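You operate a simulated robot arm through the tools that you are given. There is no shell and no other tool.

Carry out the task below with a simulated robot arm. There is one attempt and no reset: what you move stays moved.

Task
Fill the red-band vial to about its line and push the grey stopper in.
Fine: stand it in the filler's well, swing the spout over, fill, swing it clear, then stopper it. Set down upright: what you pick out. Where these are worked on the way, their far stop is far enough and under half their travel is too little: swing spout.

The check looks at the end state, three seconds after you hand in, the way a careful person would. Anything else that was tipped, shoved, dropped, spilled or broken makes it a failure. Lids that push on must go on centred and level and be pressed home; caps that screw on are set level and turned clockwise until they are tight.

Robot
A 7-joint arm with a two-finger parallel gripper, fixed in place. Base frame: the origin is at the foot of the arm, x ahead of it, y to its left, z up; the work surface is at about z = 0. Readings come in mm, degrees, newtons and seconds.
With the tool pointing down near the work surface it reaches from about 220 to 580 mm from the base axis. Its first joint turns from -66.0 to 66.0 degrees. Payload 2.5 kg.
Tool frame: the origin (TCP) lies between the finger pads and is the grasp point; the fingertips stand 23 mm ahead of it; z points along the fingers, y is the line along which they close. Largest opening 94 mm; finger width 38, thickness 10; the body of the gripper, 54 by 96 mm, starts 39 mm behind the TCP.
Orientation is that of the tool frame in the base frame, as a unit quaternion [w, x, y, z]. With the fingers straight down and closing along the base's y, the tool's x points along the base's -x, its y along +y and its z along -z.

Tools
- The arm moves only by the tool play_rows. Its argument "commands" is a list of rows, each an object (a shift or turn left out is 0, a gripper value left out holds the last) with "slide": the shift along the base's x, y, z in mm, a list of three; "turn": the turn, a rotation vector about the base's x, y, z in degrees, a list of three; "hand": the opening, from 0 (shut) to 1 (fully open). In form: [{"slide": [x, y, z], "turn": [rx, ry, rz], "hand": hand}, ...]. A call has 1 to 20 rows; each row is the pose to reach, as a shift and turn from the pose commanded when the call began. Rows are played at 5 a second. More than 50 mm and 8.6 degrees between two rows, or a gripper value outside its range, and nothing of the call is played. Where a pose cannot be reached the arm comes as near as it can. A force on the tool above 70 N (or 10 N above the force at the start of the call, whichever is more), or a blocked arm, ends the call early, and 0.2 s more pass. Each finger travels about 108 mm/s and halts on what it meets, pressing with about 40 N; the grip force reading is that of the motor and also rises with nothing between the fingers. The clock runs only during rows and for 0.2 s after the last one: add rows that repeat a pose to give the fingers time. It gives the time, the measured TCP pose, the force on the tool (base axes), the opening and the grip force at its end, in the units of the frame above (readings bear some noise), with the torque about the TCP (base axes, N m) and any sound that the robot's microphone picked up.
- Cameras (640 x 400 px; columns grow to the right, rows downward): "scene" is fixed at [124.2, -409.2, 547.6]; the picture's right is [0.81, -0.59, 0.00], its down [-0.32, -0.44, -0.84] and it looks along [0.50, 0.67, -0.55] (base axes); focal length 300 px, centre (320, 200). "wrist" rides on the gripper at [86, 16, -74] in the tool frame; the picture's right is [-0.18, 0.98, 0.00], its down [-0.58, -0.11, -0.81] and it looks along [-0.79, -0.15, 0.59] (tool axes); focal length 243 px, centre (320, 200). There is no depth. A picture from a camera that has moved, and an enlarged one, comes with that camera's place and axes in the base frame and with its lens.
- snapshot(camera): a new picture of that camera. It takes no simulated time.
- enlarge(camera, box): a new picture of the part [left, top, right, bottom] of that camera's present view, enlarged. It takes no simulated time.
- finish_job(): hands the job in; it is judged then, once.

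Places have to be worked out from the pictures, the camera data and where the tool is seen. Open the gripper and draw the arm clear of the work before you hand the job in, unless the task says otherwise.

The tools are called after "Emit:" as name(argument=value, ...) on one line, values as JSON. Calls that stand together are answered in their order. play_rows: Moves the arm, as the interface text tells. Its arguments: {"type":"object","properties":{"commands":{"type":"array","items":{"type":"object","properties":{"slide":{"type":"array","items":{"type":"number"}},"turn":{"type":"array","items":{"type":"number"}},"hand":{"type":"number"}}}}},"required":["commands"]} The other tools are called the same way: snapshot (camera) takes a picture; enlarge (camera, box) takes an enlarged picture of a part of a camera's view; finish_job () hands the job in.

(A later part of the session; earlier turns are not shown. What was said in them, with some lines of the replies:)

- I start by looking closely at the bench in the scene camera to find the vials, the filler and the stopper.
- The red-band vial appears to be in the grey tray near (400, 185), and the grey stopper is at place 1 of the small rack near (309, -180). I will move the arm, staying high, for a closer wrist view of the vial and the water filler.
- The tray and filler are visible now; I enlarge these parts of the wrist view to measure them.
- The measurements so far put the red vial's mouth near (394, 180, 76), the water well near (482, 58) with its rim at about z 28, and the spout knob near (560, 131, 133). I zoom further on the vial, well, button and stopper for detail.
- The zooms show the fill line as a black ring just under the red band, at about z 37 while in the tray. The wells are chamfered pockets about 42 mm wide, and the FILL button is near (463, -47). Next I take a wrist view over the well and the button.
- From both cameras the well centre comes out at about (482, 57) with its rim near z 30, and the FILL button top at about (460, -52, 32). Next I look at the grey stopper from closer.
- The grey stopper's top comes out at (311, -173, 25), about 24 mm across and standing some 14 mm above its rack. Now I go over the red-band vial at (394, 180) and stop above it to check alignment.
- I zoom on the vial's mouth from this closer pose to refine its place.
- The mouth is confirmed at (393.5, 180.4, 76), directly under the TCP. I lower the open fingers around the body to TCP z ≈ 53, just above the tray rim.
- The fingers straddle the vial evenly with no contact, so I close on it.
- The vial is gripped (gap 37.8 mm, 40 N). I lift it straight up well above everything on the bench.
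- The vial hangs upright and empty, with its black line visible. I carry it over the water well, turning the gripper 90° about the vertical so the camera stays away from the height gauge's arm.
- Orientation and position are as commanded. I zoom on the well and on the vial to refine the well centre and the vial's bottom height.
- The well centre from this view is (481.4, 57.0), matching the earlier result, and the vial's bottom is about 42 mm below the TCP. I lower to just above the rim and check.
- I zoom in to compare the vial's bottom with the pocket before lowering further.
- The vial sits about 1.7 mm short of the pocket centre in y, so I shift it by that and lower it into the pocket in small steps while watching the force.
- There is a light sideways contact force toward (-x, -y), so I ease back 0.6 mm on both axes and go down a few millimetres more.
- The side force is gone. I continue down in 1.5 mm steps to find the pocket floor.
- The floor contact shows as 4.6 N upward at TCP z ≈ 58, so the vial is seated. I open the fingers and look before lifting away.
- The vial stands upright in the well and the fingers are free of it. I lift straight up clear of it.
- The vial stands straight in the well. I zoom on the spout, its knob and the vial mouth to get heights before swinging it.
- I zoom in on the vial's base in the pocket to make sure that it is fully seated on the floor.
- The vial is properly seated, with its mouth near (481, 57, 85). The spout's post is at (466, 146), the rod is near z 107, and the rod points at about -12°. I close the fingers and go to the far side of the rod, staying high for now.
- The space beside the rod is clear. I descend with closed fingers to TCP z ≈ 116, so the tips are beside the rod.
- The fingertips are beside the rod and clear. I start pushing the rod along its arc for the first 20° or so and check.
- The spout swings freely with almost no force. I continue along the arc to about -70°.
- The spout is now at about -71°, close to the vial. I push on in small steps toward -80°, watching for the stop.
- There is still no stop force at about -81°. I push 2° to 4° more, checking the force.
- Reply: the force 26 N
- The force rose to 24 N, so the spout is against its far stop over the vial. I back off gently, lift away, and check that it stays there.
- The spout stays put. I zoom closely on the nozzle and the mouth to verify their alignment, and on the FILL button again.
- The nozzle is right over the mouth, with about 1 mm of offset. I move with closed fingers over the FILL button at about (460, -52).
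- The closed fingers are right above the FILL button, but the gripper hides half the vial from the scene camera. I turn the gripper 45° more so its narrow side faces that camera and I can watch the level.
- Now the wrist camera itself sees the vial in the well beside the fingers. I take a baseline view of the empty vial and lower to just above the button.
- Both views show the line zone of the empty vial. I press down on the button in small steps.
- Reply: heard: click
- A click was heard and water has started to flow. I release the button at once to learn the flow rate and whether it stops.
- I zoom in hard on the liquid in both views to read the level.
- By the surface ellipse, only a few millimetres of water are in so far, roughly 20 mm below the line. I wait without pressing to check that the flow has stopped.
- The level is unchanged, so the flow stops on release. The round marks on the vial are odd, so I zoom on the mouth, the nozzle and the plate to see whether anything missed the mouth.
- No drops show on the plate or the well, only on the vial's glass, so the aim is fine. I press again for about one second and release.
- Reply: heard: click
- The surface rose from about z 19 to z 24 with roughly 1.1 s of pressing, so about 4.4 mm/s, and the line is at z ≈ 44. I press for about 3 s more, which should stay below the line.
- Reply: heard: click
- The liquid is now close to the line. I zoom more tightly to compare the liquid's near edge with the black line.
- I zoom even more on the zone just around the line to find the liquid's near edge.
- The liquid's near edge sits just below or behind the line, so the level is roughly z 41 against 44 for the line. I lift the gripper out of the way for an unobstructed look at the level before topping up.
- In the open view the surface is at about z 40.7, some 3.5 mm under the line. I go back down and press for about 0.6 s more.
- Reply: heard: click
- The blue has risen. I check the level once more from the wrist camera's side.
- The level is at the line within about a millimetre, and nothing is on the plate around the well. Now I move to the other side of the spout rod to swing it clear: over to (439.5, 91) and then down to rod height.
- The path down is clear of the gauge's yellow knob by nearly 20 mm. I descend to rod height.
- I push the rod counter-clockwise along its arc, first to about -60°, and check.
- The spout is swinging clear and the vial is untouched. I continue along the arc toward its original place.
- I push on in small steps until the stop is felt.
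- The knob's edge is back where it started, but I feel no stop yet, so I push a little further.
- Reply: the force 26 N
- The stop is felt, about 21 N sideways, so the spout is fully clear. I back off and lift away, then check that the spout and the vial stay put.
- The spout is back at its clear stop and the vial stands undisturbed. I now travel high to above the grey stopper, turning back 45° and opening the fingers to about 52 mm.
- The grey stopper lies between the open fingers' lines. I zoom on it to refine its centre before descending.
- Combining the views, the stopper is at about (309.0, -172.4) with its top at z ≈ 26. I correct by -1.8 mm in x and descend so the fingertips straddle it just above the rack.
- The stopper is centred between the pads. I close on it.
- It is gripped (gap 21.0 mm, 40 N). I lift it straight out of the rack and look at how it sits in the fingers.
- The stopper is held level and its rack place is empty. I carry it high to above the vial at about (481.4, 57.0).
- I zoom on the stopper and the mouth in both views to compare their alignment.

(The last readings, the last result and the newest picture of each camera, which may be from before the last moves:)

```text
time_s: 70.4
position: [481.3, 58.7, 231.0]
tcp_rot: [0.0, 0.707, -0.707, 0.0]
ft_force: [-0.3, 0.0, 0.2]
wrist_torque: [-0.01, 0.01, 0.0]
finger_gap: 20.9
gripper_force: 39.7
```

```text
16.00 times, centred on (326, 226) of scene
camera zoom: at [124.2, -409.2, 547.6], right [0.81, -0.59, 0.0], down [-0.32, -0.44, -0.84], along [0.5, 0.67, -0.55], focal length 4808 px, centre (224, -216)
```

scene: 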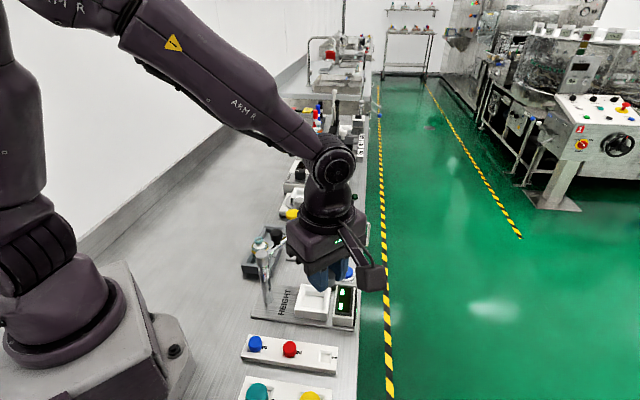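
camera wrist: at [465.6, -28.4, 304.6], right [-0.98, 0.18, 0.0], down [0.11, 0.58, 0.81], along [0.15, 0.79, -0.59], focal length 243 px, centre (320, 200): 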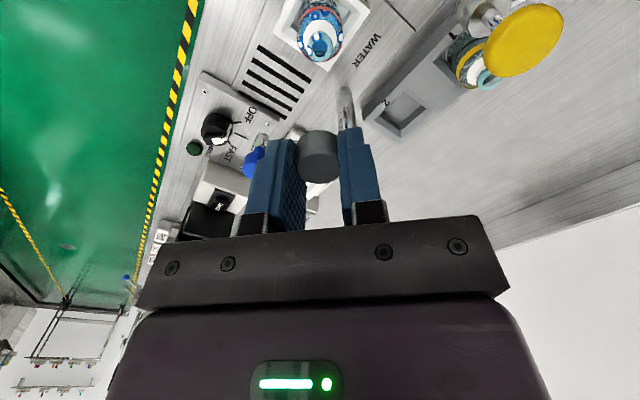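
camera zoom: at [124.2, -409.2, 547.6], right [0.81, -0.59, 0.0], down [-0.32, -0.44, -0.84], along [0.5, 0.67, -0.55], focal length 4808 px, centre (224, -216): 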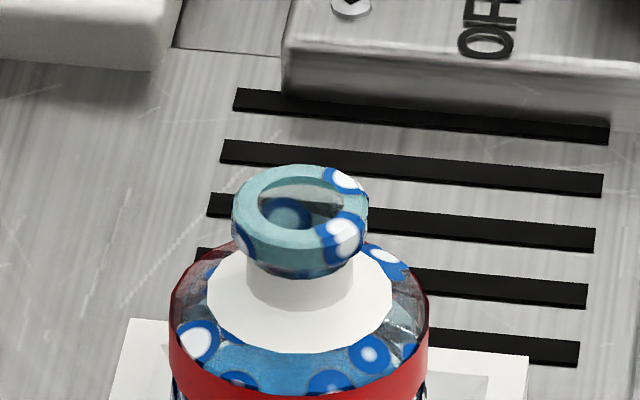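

The stopper has a narrower plug below, with its bottom about 26.5 mm under the TCP. I lower to hover a few millimetres above the mouth, so stopper and mouth can be compared directly at the same depth.

Emit:
play_rows(commands=[{"slide": [0, 0, -25]}, {"slide": [0, 0, -50]}, {"slide": [0, 0, -75]}, {"slide": [0, 0, -95]}, {"slide": [0, 0, -106]}, {"slide": [0, 0, -106]}])

Emit:
enlarge(camera="scene", box=[306, 200, 346, 240])

Emit:
enlarge(camera="wrist", box=[270, 70, 370, 190])

Emit:
snapshot(camera="scene")

```text
time_s: 71.8
position: [481.7, 58.4, 123.3]
tcp_rot: [0.0, 0.708, -0.706, 0.001]
ft_force: [-0.6, 0.3, -1.0]
wrist_torque: [0.0, 0.01, -0.04]
finger_gap: 21.2
gripper_force: 40.1
```

```text
10.00 times, centred on (326, 220) of scene
camera zoom: at [124.2, -409.2, 547.6], right [0.81, -0.59, 0.0], down [-0.32, -0.44, -0.84], along [0.5, 0.67, -0.55], focal length 3005 px, centre (260, 0)
```

zoom: 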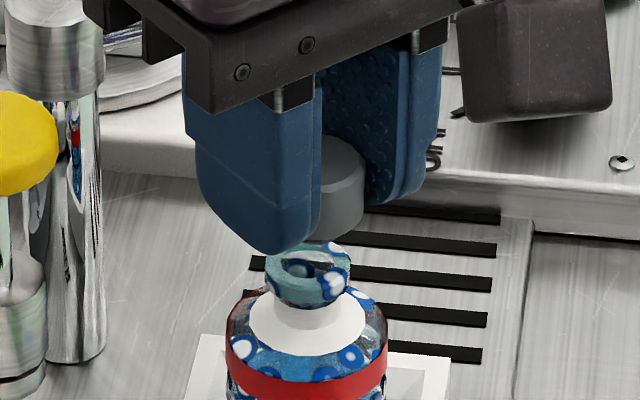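

```text
3.33 times, centred on (320, 130) of wrist
camera zoom: at [465.8, -28.8, 198.5], right [-0.98, 0.18, 0.0], down [0.11, 0.58, 0.81], along [0.15, 0.79, -0.59], focal length 809 px, centre (320, 433)
```

zoom: 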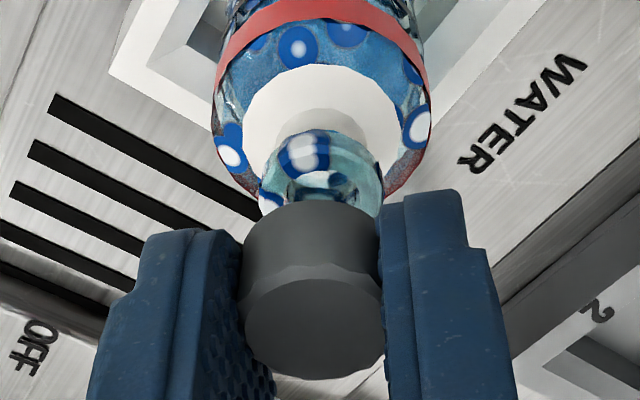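

```text
taken
```

scene: 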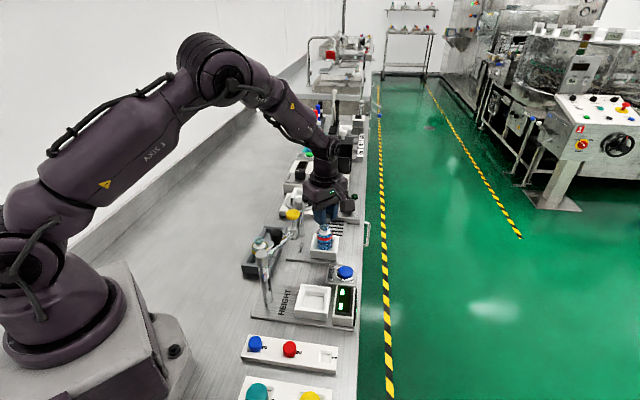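

The stopper seems offset from the mouth by roughly (+1, -3) mm. I zoom more finely on both views to measure that accurately before correcting.

Emit:
enlarge(camera="scene", box=[318, 210, 342, 234])

Emit:
enlarge(camera="wrist", box=[285, 95, 355, 145])

Emit:
enlarge(camera="wrist", box=[285, 135, 355, 185])

```text
16.00 times, centred on (330, 222) of scene
camera zoom: at [124.2, -409.2, 547.6], right [0.81, -0.59, 0.0], down [-0.32, -0.44, -0.84], along [0.5, 0.67, -0.55], focal length 4808 px, centre (160, -152)
```

zoom: 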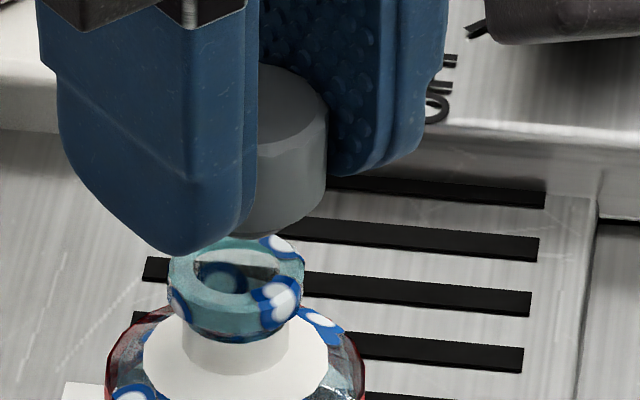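

```text
8.00 times, centred on (320, 120) of wrist
camera zoom: at [465.8, -28.8, 198.5], right [-0.98, 0.18, 0.0], down [0.11, 0.58, 0.81], along [0.15, 0.79, -0.59], focal length 1941 px, centre (320, 840)
```

zoom: 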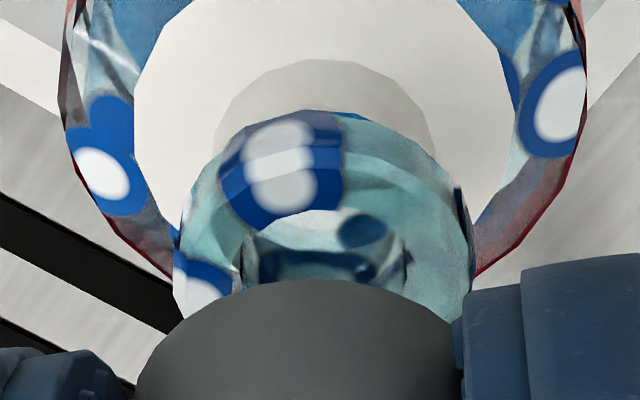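

```text
8.00 times, centred on (320, 160) of wrist
camera zoom: at [465.8, -28.8, 198.5], right [-0.98, 0.18, 0.0], down [0.11, 0.58, 0.81], along [0.15, 0.79, -0.59], focal length 1941 px, centre (320, 520)
```

zoom: 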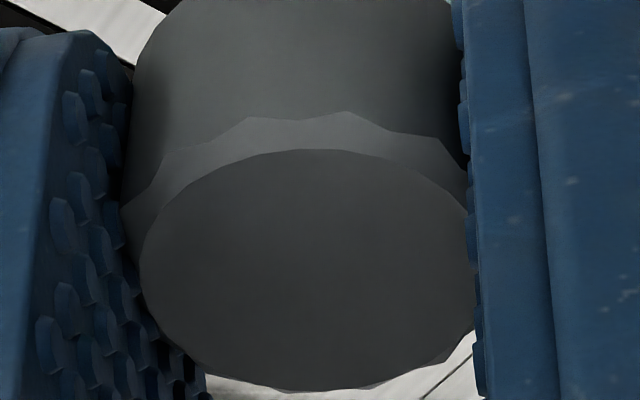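

From the finer zooms, the stopper is about +1.6 mm in x and -0.6 mm in y off the mouth's axis. I correct for that, come down 4 mm and measure again.

Emit:
play_rows(commands=[{"slide": [-0.8, 0.3, 0]}, {"slide": [-1.6, 0.6, -2]}, {"slide": [-1.6, 0.6, -4]}, {"slide": [-1.6, 0.6, -4]}])

Emit:
enlarge(camera="scene", box=[318, 210, 342, 234])

Emit:
enlarge(camera="wrist", box=[285, 95, 355, 145])

Emit:
enlarge(camera="wrist", box=[285, 135, 355, 185])

```text
time_s: 72.8
position: [480.3, 58.2, 119.4]
tcp_rot: [0.0, 0.708, -0.706, 0.0]
ft_force: [0.3, 0.2, 0.5]
wrist_torque: [-0.02, 0.04, 0.05]
finger_gap: 21.0
gripper_force: 39.6
```

```text
16.00 times, centred on (330, 222) of scene
camera zoom: at [124.2, -409.2, 547.6], right [0.81, -0.59, 0.0], down [-0.32, -0.44, -0.84], along [0.5, 0.67, -0.55], focal length 4808 px, centre (160, -152)
```

zoom: 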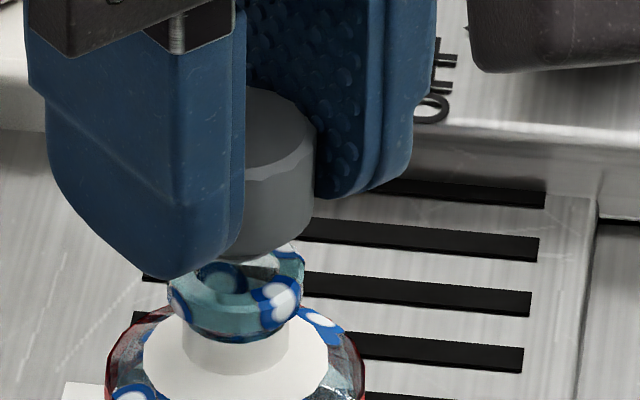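

```text
8.00 times, centred on (320, 120) of wrist
camera zoom: at [464.0, -28.2, 194.5], right [-0.98, 0.18, 0.0], down [0.11, 0.58, 0.81], along [0.15, 0.79, -0.59], focal length 1941 px, centre (320, 840)
```

zoom: 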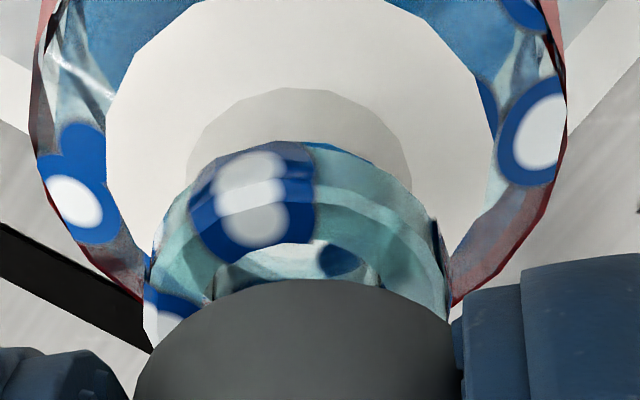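

```text
8.00 times, centred on (320, 160) of wrist
camera zoom: at [464.0, -28.2, 194.5], right [-0.98, 0.18, 0.0], down [0.11, 0.58, 0.81], along [0.15, 0.79, -0.59], focal length 1941 px, centre (320, 520)
```

zoom: 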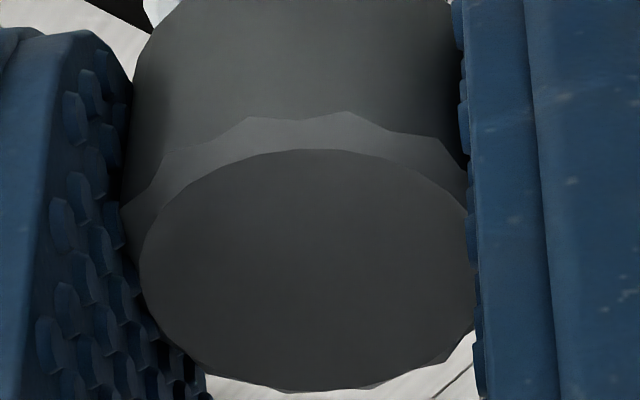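

Both views now show the stopper centred over the ring, to within about 0.3 mm. I lower gently toward first contact, watching the force.

Emit:
play_rows(commands=[{"slide": [0, 0, -2]}, {"slide": [0, 0, -4]}, {"slide": [0, 0, -6]}, {"slide": [0, 0, -6]}])

Emit:
enlarge(camera="scene", box=[316, 212, 340, 236])

Emit:
enlarge(camera="wrist", box=[280, 95, 360, 155])

```text
time_s: 73.8
position: [479.6, 59.0, 114.2]
tcp_rot: [0.0, 0.707, -0.707, 0.0]
ft_force: [-0.6, -0.9, 0.7]
wrist_torque: [0.02, -0.02, -0.05]
finger_gap: 21.0
gripper_force: 40.6
```

```text
16.00 times, centred on (328, 224) of scene
camera zoom: at [124.2, -409.2, 547.6], right [0.81, -0.59, 0.0], down [-0.32, -0.44, -0.84], along [0.5, 0.67, -0.55], focal length 4808 px, centre (192, -184)
```

zoom: 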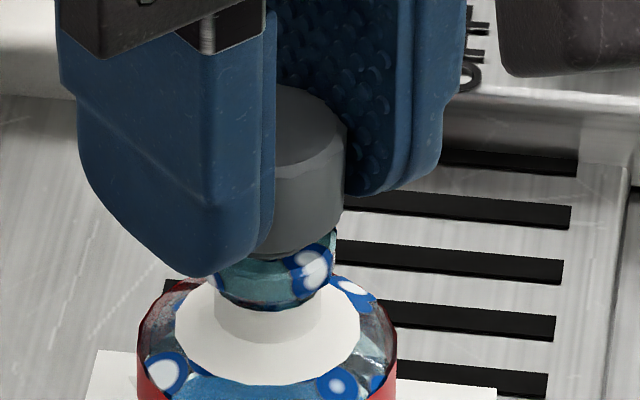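

```text
6.67 times, centred on (320, 125) of wrist
camera zoom: at [463.9, -28.0, 188.7], right [-0.98, 0.18, 0.0], down [0.11, 0.58, 0.81], along [0.15, 0.79, -0.59], focal length 1618 px, centre (320, 700)
```

zoom: 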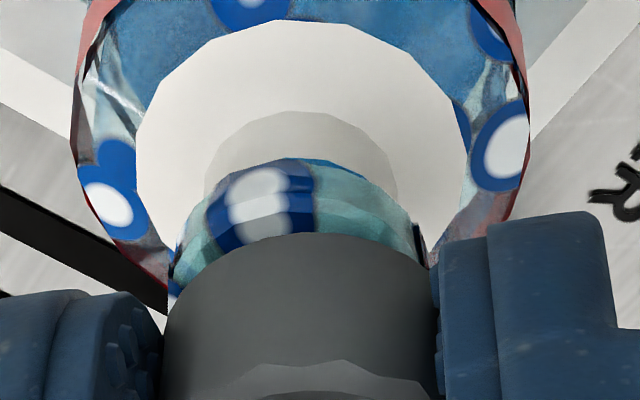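

Still aligned and without contact. I go down in 1.5 mm steps.

Emit:
play_rows(commands=[{"slide": [0, 0, -1.5]}, {"slide": [0, 0, -3]}, {"slide": [0, 0, -3]}])

Emit:
enlarge(camera="scene", box=[316, 212, 340, 236])

Emit:
enlarge(camera="wrist", box=[280, 95, 360, 155])

```text
time_s: 74.6
position: [479.7, 58.7, 111.0]
tcp_rot: [0.001, -0.707, 0.707, 0.0]
ft_force: [-0.1, 1.0, 6.9]
wrist_torque: [-0.05, -0.01, -0.02]
finger_gap: 21.0
gripper_force: 40.1
```

```text
16.00 times, centred on (328, 224) of scene
camera zoom: at [124.1, -409.2, 547.7], right [0.81, -0.59, 0.0], down [-0.32, -0.44, -0.84], along [0.5, 0.67, -0.55], focal length 4808 px, centre (192, -184)
```

zoom: 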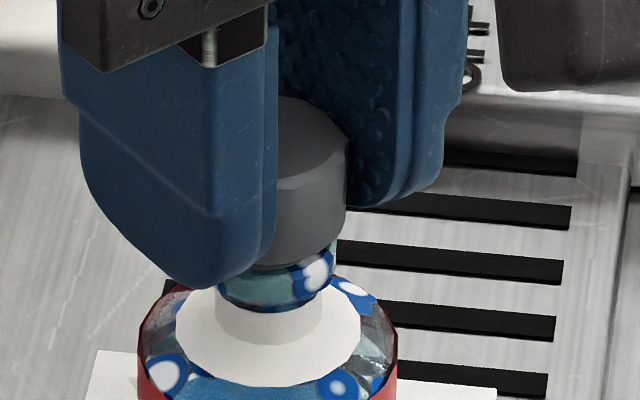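

```text
6.67 times, centred on (320, 125) of wrist
camera zoom: at [464.3, -28.0, 186.3], right [-0.98, 0.18, 0.0], down [0.11, 0.58, 0.81], along [0.15, 0.79, -0.59], focal length 1618 px, centre (320, 700)
```

zoom: 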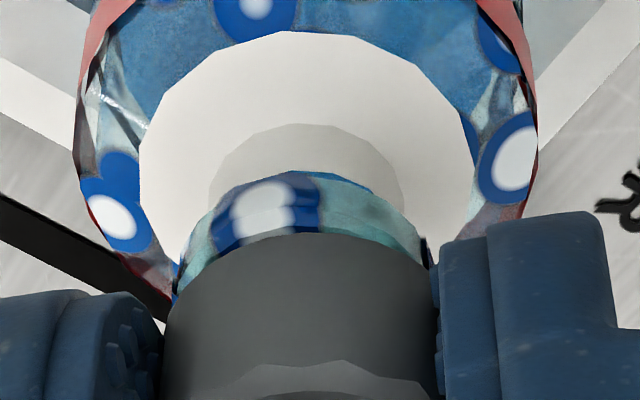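

First contact shows as 7 N upward with hardly any side force, so the stopper sits centred on the mouth. I press on in small steps.

Emit:
play_rows(commands=[{"slide": [0, 0, -1]}, {"slide": [0, 0, -2]}, {"slide": [0, 0, -2]}])

Emit:
enlarge(camera="scene", box=[316, 212, 340, 236])

```text
time_s: 75.4
position: [479.3, 58.8, 108.6]
tcp_rot: [0.0, 0.707, -0.707, 0.0]
ft_force: [-0.1, 0.6, -0.3]
wrist_torque: [0.01, -0.04, 0.02]
finger_gap: 21.2
gripper_force: 40.1
```

```text
16.00 times, centred on (328, 224) of scene
camera zoom: at [124.2, -409.2, 547.6], right [0.81, -0.59, 0.0], down [-0.32, -0.44, -0.84], along [0.5, 0.67, -0.55], focal length 4808 px, centre (192, -184)
```

zoom: 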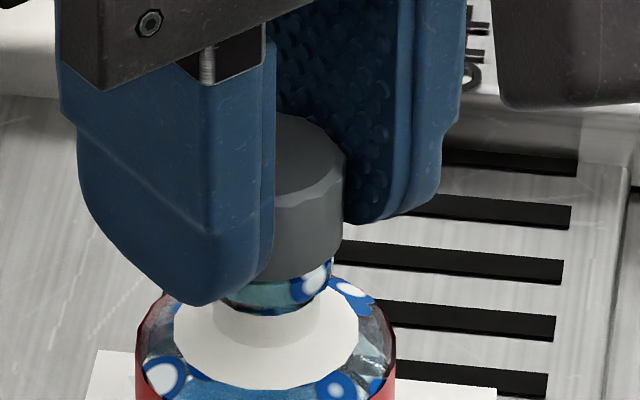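

The contact force dropped to zero, so the plug has slipped into the mouth. I keep pressing down step by step until it is home.

Emit:
play_rows(commands=[{"slide": [0, 0, -1]}, {"slide": [0, 0, -2]}, {"slide": [0, 0, -2]}])

Emit:
enlarge(camera="scene", box=[316, 212, 340, 236])

Emit:
enlarge(camera="wrist", box=[280, 95, 360, 155])

```text
time_s: 76.2
position: [479.9, 59.9, 106.5]
tcp_rot: [0.0, -0.707, 0.707, 0.0]
ft_force: [0.0, -0.8, 3.2]
wrist_torque: [-0.04, 0.06, 0.01]
finger_gap: 21.4
gripper_force: 40.8
```

```text
16.00 times, centred on (328, 224) of scene
camera zoom: at [124.1, -409.2, 547.6], right [0.81, -0.59, 0.0], down [-0.32, -0.44, -0.84], along [0.5, 0.67, -0.55], focal length 4808 px, centre (192, -184)
```

zoom: 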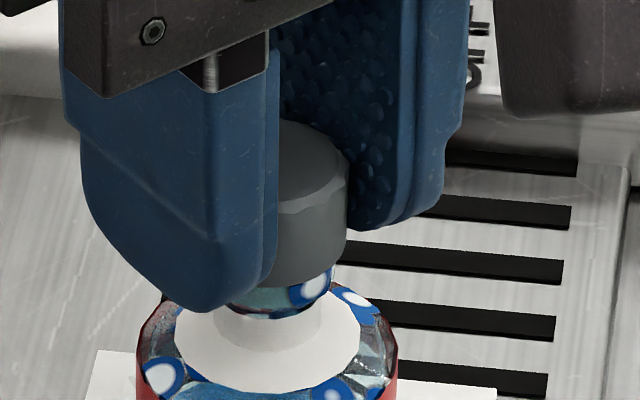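

```text
6.67 times, centred on (320, 125) of wrist
camera zoom: at [464.4, -28.1, 181.9], right [-0.98, 0.18, 0.0], down [0.11, 0.58, 0.81], along [0.15, 0.79, -0.59], focal length 1618 px, centre (320, 700)
```

zoom: 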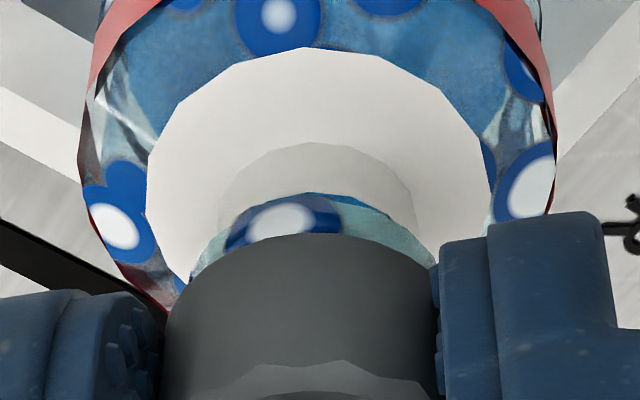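

The stopper is sinking onto the neck with small force. I nudge 0.4 mm in -x to stay centred and keep pressing down.

Emit:
play_rows(commands=[{"slide": [-0.4, 0, 0]}, {"slide": [-0.4, 0, -1]}, {"slide": [-0.4, 0, -2]}, {"slide": [-0.4, 0, -2]}])

Emit:
enlarge(camera="scene", box=[316, 212, 340, 236])

Emit:
enlarge(camera="wrist", box=[280, 95, 360, 155])

```text
time_s: 77.2
position: [480.5, 58.4, 106.6]
tcp_rot: [-0.001, 0.708, -0.707, 0.001]
ft_force: [-3.7, -1.1, 25.5]
wrist_torque: [-0.08, 0.1, -0.03]
finger_gap: 21.3
gripper_force: 39.9
```

```text
16.00 times, centred on (328, 224) of scene
camera zoom: at [124.0, -409.2, 547.7], right [0.81, -0.59, 0.0], down [-0.32, -0.44, -0.84], along [0.5, 0.67, -0.55], focal length 4808 px, centre (192, -184)
```

zoom: 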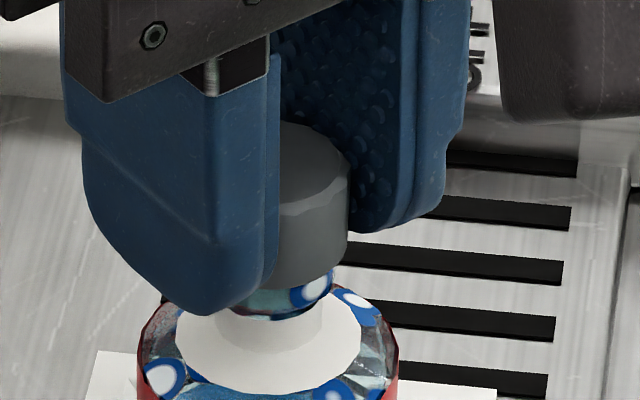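

```text
6.67 times, centred on (320, 125) of wrist
camera zoom: at [464.4, -28.1, 181.2], right [-0.98, 0.18, 0.0], down [0.1, 0.58, 0.81], along [0.15, 0.79, -0.59], focal length 1618 px, centre (320, 700)
```

zoom: 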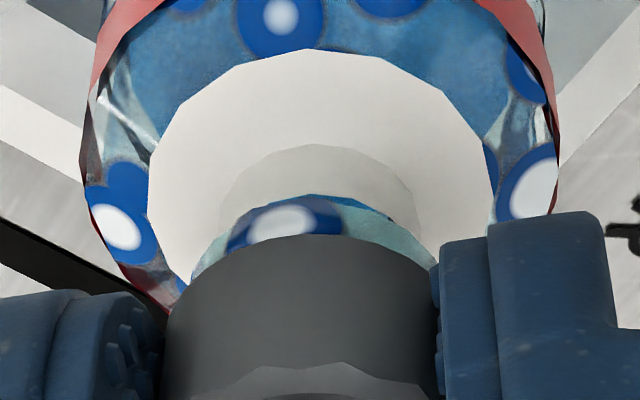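

The force is 25 N and the plug is about at its shoulder, but I heard no click yet. I press a little harder and check whether it moves further.

Emit:
play_rows(commands=[{"slide": [0, 0, -1]}, {"slide": [0, 0, -2]}, {"slide": [0, 0, -2]}])

Emit:
enlarge(camera="scene", box=[316, 212, 340, 236])

Emit:
enlarge(camera="wrist", box=[280, 95, 360, 155])

```text
time_s: 78.0
position: [481.1, 58.6, 106.3]
tcp_rot: [-0.003, 0.707, -0.707, 0.002]
ft_force: [-3.3, -0.7, 39.2]
wrist_torque: [-0.1, 0.08, 0.0]
finger_gap: 20.8
gripper_force: 40.2
```

```text
16.00 times, centred on (328, 224) of scene
camera zoom: at [124.0, -409.2, 547.7], right [0.81, -0.59, 0.0], down [-0.32, -0.44, -0.84], along [0.5, 0.67, -0.55], focal length 4808 px, centre (192, -184)
```

zoom: 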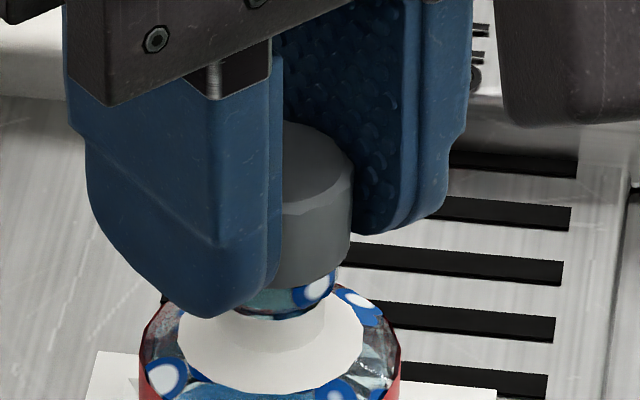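

```text
6.67 times, centred on (320, 125) of wrist
camera zoom: at [464.7, -28.1, 180.5], right [-0.98, 0.18, -0.01], down [0.1, 0.58, 0.81], along [0.15, 0.79, -0.59], focal length 1618 px, centre (320, 700)
```

zoom: 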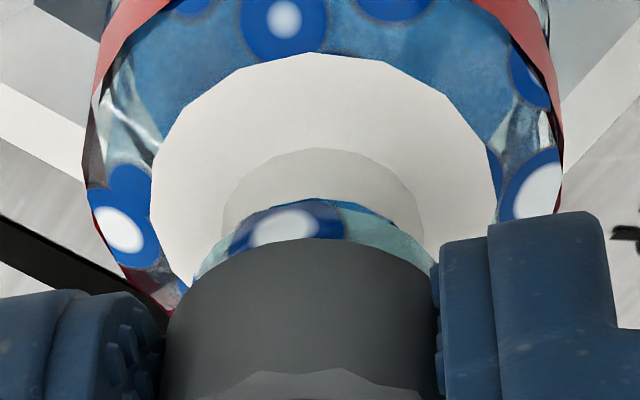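

The force is 39 N with no further travel, so the stopper is against its stop. I unload the press, open the fingers, and lift away to inspect.

Emit:
play_rows(commands=[{"slide": [0, 0, 1.5]}, {"slide": [0, 0, 3.2]}, {"slide": [0, 0, 3.2], "hand": 0.3}, {"slide": [0, 0, 3.2], "hand": 0.45}, {"slide": [0, 0, 3.2], "hand": 0.6}, {"slide": [0, 0, 3.2], "hand": 0.6}, {"slide": [0, 0, 15], "hand": 0.6}, {"slide": [0, 0, 40], "hand": 0.6}, {"slide": [0, 0, 75], "hand": 0.6}, {"slide": [0, 0, 100], "hand": 0.6}, {"slide": [0, 0, 100], "hand": 0.6}])

Emit:
enlarge(camera="scene", box=[308, 210, 344, 255])

Emit:
enlarge(camera="scene", box=[314, 212, 338, 234])

Emit:
snapshot(camera="wrist")

```text
time_s: 80.4
position: [478.3, 59.9, 203.5]
tcp_rot: [-0.001, 0.707, -0.707, 0.0]
ft_force: [-0.2, -0.3, -0.4]
wrist_torque: [0.04, 0.01, 0.01]
finger_gap: 56.3
gripper_force: 0.0
```

```text
8.89 times, centred on (326, 232) of scene
camera zoom: at [124.2, -409.2, 547.6], right [0.81, -0.59, 0.0], down [-0.32, -0.44, -0.84], along [0.5, 0.67, -0.55], focal length 2671 px, centre (267, -89)
```

zoom: 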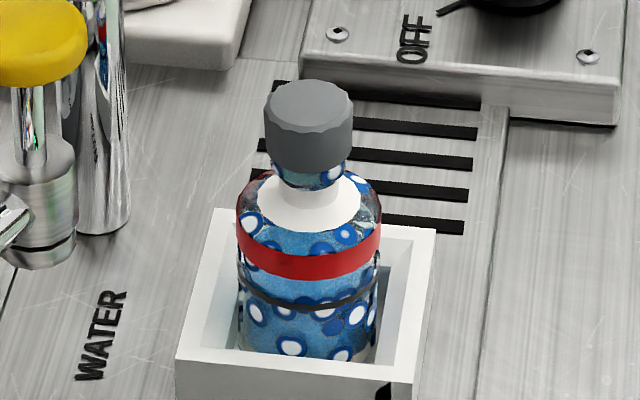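

```text
16.00 times, centred on (326, 223) of scene
camera zoom: at [124.2, -409.2, 547.6], right [0.81, -0.59, 0.0], down [-0.32, -0.44, -0.84], along [0.5, 0.67, -0.55], focal length 4808 px, centre (224, -168)
```

zoom: 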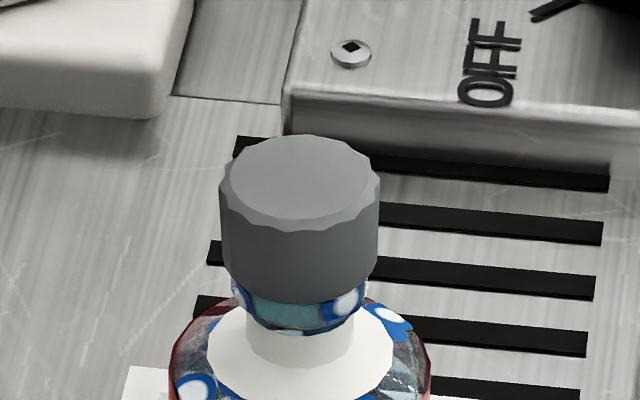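

```text
taken
camera wrist: at [463.6, -27.5, 277.4], right [-0.98, 0.18, 0.0], down [0.11, 0.58, 0.81], along [0.15, 0.79, -0.59], focal length 243 px, centre (320, 200)
```

wrist: 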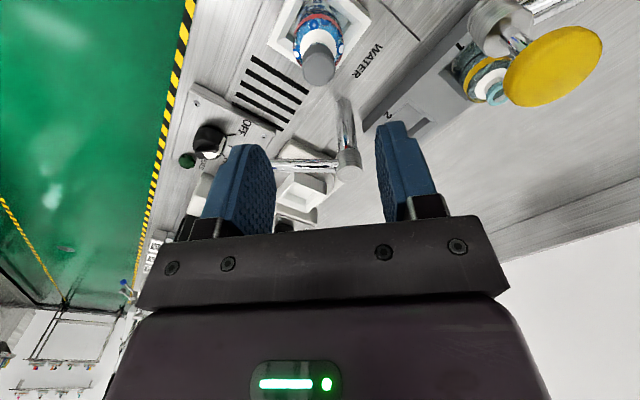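

The stopper sits level and centred on the vial (both centred at the same column), with its body flush on the ring. To make sure that it is pressed home, I close the fingers and press on its top from above.

Emit:
play_rows(commands=[{"slide": [0, 0, 0], "hand": 0.3}, {"slide": [0, 0, 0], "hand": 0}, {"slide": [0, 0, 0], "hand": 0}, {"slide": [0.6, 0, -20], "hand": 0}, {"slide": [0.6, 0, -45], "hand": 0}, {"slide": [0.6, 0, -65], "hand": 0}, {"slide": [0.6, 0, -74], "hand": 0}, {"slide": [0.6, 0, -74], "hand": 0}])

Emit:
enlarge(camera="scene", box=[308, 200, 344, 245])

Emit:
enlarge(camera="wrist", box=[270, 60, 370, 200])

```text
time_s: 82.2
position: [480.8, 59.3, 128.3]
tcp_rot: [0.0, 0.708, -0.707, 0.0]
ft_force: [0.1, 0.1, 0.6]
wrist_torque: [-0.01, 0.0, 0.01]
finger_gap: 0.0
gripper_force: 40.1
```

```text
8.89 times, centred on (326, 222) of scene
camera zoom: at [124.2, -409.2, 547.6], right [0.81, -0.59, 0.0], down [-0.32, -0.44, -0.84], along [0.5, 0.67, -0.55], focal length 2671 px, centre (267, 0)
```

zoom: 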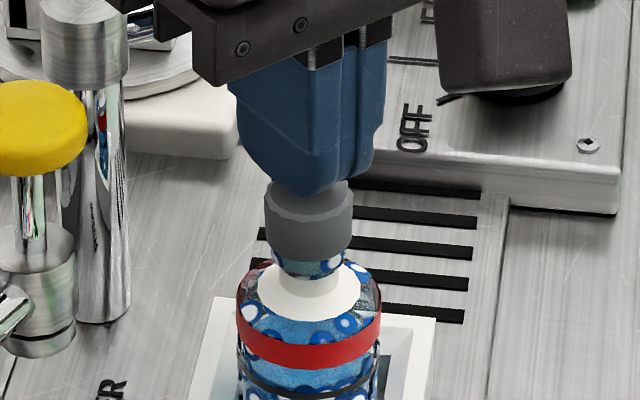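

```text
2.86 times, centred on (320, 130) of wrist
camera zoom: at [464.3, -27.5, 203.0], right [-0.98, 0.18, 0.0], down [0.11, 0.58, 0.81], along [0.15, 0.79, -0.59], focal length 693 px, centre (320, 400)
```

zoom: 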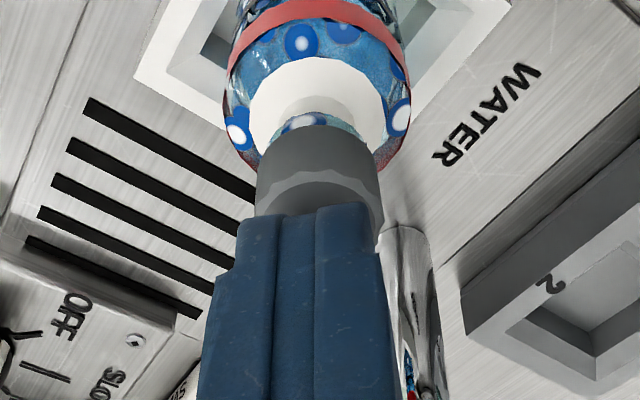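

The closed fingertips are centred over the stopper's top. I press straight down gradually.

Emit:
play_rows(commands=[{"slide": [0, 0, -3]}, {"slide": [0, 0, -5]}, {"slide": [0, 0, -7]}, {"slide": [0, 0, -9]}, {"slide": [0, 0, -9]}])

Emit:
enlarge(camera="scene", box=[308, 200, 344, 245])

```text
time_s: 83.4
position: [482.3, 59.9, 122.2]
tcp_rot: [0.003, -0.707, 0.707, -0.003]
ft_force: [-2.9, -0.9, 34.9]
wrist_torque: [-0.11, 0.11, -0.02]
finger_gap: 0.0
gripper_force: 39.8
```

```text
8.89 times, centred on (326, 222) of scene
camera zoom: at [124.0, -409.2, 547.7], right [0.81, -0.59, 0.0], down [-0.32, -0.44, -0.84], along [0.5, 0.67, -0.55], focal length 2671 px, centre (267, 0)
```

zoom: 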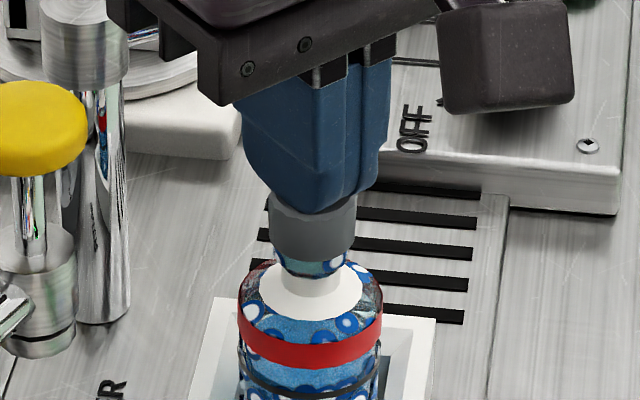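

It takes 35 N with no further sinking. I press a little harder, leaning slightly to -x to cancel the sideways drift under load.

Emit:
play_rows(commands=[{"slide": [-0.8, 0, -1]}, {"slide": [-1.2, 0, -3]}, {"slide": [-1.5, 0, -4.5]}, {"slide": [-1.5, 0, -4.5]}])

Emit:
enlarge(camera="scene", box=[308, 200, 344, 245])

```text
time_s: 84.4
position: [482.4, 58.6, 123.1]
tcp_rot: [0.006, -0.707, 0.707, -0.006]
ft_force: [-6.6, 1.2, 58.9]
wrist_torque: [-0.16, 0.19, 0.0]
finger_gap: 0.1
gripper_force: 39.5
```

```text
8.89 times, centred on (326, 222) of scene
camera zoom: at [123.9, -409.2, 547.7], right [0.81, -0.59, 0.0], down [-0.32, -0.44, -0.84], along [0.5, 0.67, -0.55], focal length 2671 px, centre (267, 0)
```

zoom: 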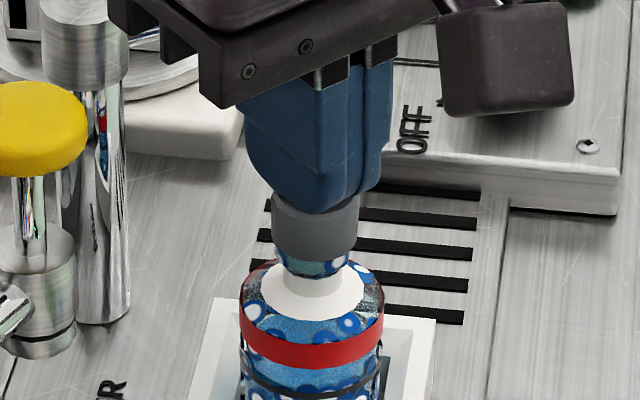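

At 59 N the stopper does not move any further, so it is home. I lift straight off and inspect it.

Emit:
play_rows(commands=[{"slide": [-0.5, 0, 3]}, {"slide": [0, 0, 8]}, {"slide": [0, 0, 15]}, {"slide": [0, 0, 40]}, {"slide": [0, 0, 75]}, {"slide": [0, 0, 105]}, {"slide": [0, 0, 105]}])

Emit:
enlarge(camera="scene", box=[308, 210, 344, 255])

Emit:
enlarge(camera="scene", box=[314, 212, 338, 234])

Emit:
enlarge(camera="wrist", box=[260, 0, 380, 100])

```text
time_s: 86.0
position: [480.1, 58.8, 220.5]
tcp_rot: [-0.001, 0.708, -0.706, 0.0]
ft_force: [-0.8, -0.2, 0.7]
wrist_torque: [-0.02, 0.0, 0.01]
finger_gap: 0.0
gripper_force: 40.2
```

```text
8.89 times, centred on (326, 232) of scene
camera zoom: at [124.2, -409.2, 547.6], right [0.81, -0.59, 0.0], down [-0.32, -0.44, -0.84], along [0.5, 0.67, -0.55], focal length 2671 px, centre (267, -89)
```

zoom: 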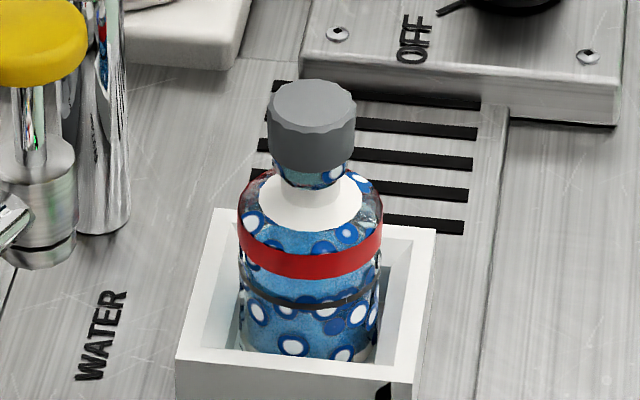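

```text
16.00 times, centred on (326, 223) of scene
camera zoom: at [124.2, -409.2, 547.6], right [0.81, -0.59, 0.0], down [-0.32, -0.44, -0.84], along [0.5, 0.67, -0.55], focal length 4808 px, centre (224, -168)
```

zoom: 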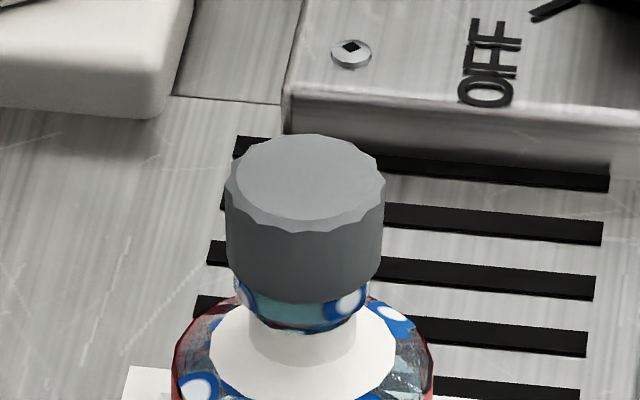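

```text
4.00 times, centred on (320, 50) of wrist
camera zoom: at [463.1, -28.1, 295.2], right [-0.98, 0.18, 0.0], down [0.11, 0.58, 0.81], along [0.15, 0.79, -0.59], focal length 970 px, centre (320, 800)
```

zoom: 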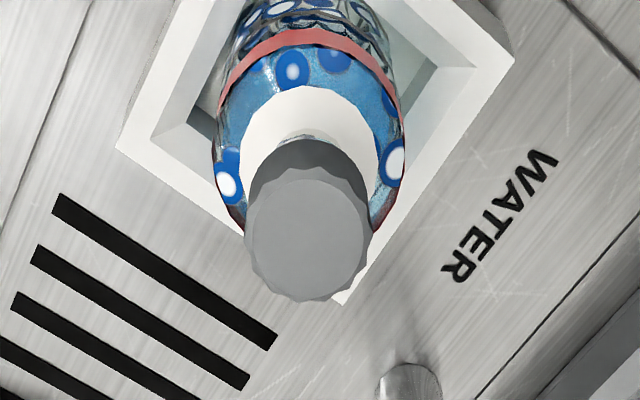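

The stopper is level, flush on the ring and centred, the vial stands upright in the well, and the spout is clear. I open the gripper and draw the arm up and away.

Emit:
play_rows(commands=[{"slide": [0, 0, 35], "hand": 0.3}, {"slide": [0, 0, 70], "hand": 0.6}, {"slide": [-10, -10, 105], "hand": 1.0}, {"slide": [-30, -25, 130], "hand": 1.0}, {"slide": [-55, -45, 135], "hand": 1.0}, {"slide": [-80, -65, 135], "hand": 1.0}, {"slide": [-98, -86, 135], "hand": 1.0}, {"slide": [-98, -86, 135], "hand": 1.0}, {"slide": [-98, -86, 135], "hand": 1.0}])

Emit:
snapshot(camera="scene")

Emit:
enlarge(camera="scene", box=[230, 170, 390, 290])

Emit:
enlarge(camera="scene", box=[308, 210, 344, 255])

Emit:
enlarge(camera="scene", box=[220, 300, 380, 400])

```text
time_s: 88.0
position: [380.6, -27.0, 354.3]
tcp_rot: [0.0, 0.707, -0.707, -0.001]
ft_force: [-0.9, -0.5, -0.4]
wrist_torque: [0.02, 0.0, -0.02]
finger_gap: 94.0
gripper_force: 0.0
```

```text
taken
```

scene: 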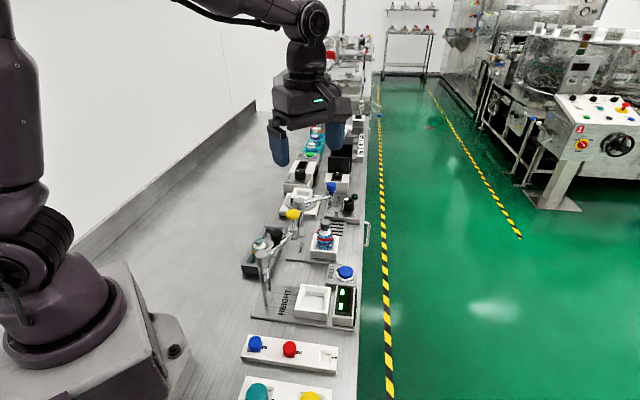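

```text
3.33 times, centred on (310, 230) of scene
camera zoom: at [124.2, -409.2, 547.6], right [0.81, -0.59, 0.0], down [-0.32, -0.44, -0.84], along [0.5, 0.67, -0.55], focal length 1002 px, centre (353, 100)
```

zoom: 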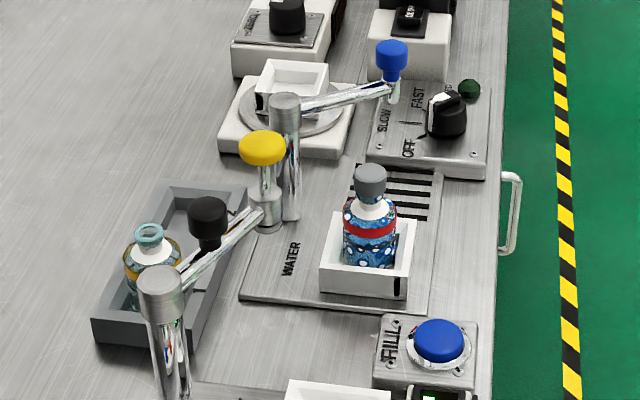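

```text
8.89 times, centred on (326, 232) of scene
camera zoom: at [124.2, -409.2, 547.6], right [0.81, -0.59, 0.0], down [-0.32, -0.44, -0.84], along [0.5, 0.67, -0.55], focal length 2671 px, centre (267, -89)
```

zoom: 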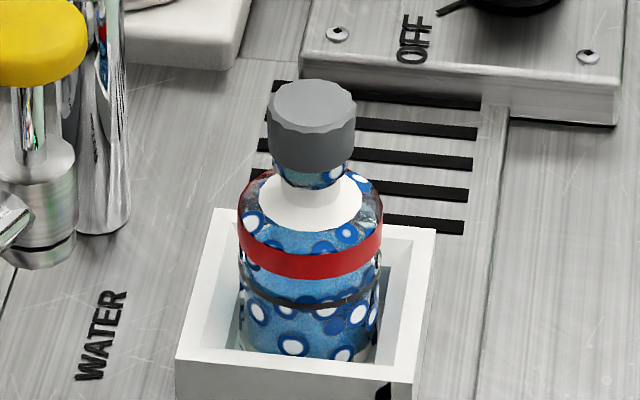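

```text
4.00 times, centred on (300, 350) of scene
camera zoom: at [124.2, -409.2, 547.6], right [0.81, -0.59, 0.0], down [-0.32, -0.44, -0.84], along [0.5, 0.67, -0.55], focal length 1202 px, centre (400, -400)
```

zoom: 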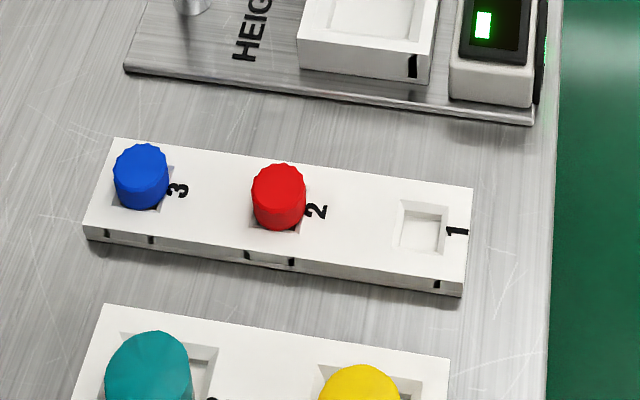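

Everything looks right. The red-band vial stands upright in the well, filled to its line, with the grey stopper level and home. The spout is swung clear, the other items are where they were, and the gripper is open and clear, so I hand the job in.

Emit:
finish_job()

```text
The job is handed in.
```

The red-band vial is filled to about its line, stoppered, and standing upright in the filler's well, and I've handed the job in. I haven't seen the result of the check.

- **Filling:** I swung the spout over to its far stop and filled in four short presses. The surface reads within about a millimetre of the black line. I saw no drops on the well or plate. Round marks appeared on the vial's glass once filling started; I took them for a display effect, but I can't rule out splashes.
- **Spout:** It is back at its clear stop. I felt it stop at both ends of its swing.
- **Stopper:** The grey stopper sits level and centred to about half a millimetre. It didn't sink any further under a 59 N press from above, so I judged it home. The vial itself settled 1 to 2 mm deeper into the well while I pressed.
- **Everything else:** In the last pictures nothing else had moved or tipped. The gripper is open and the arm is clear of the work.
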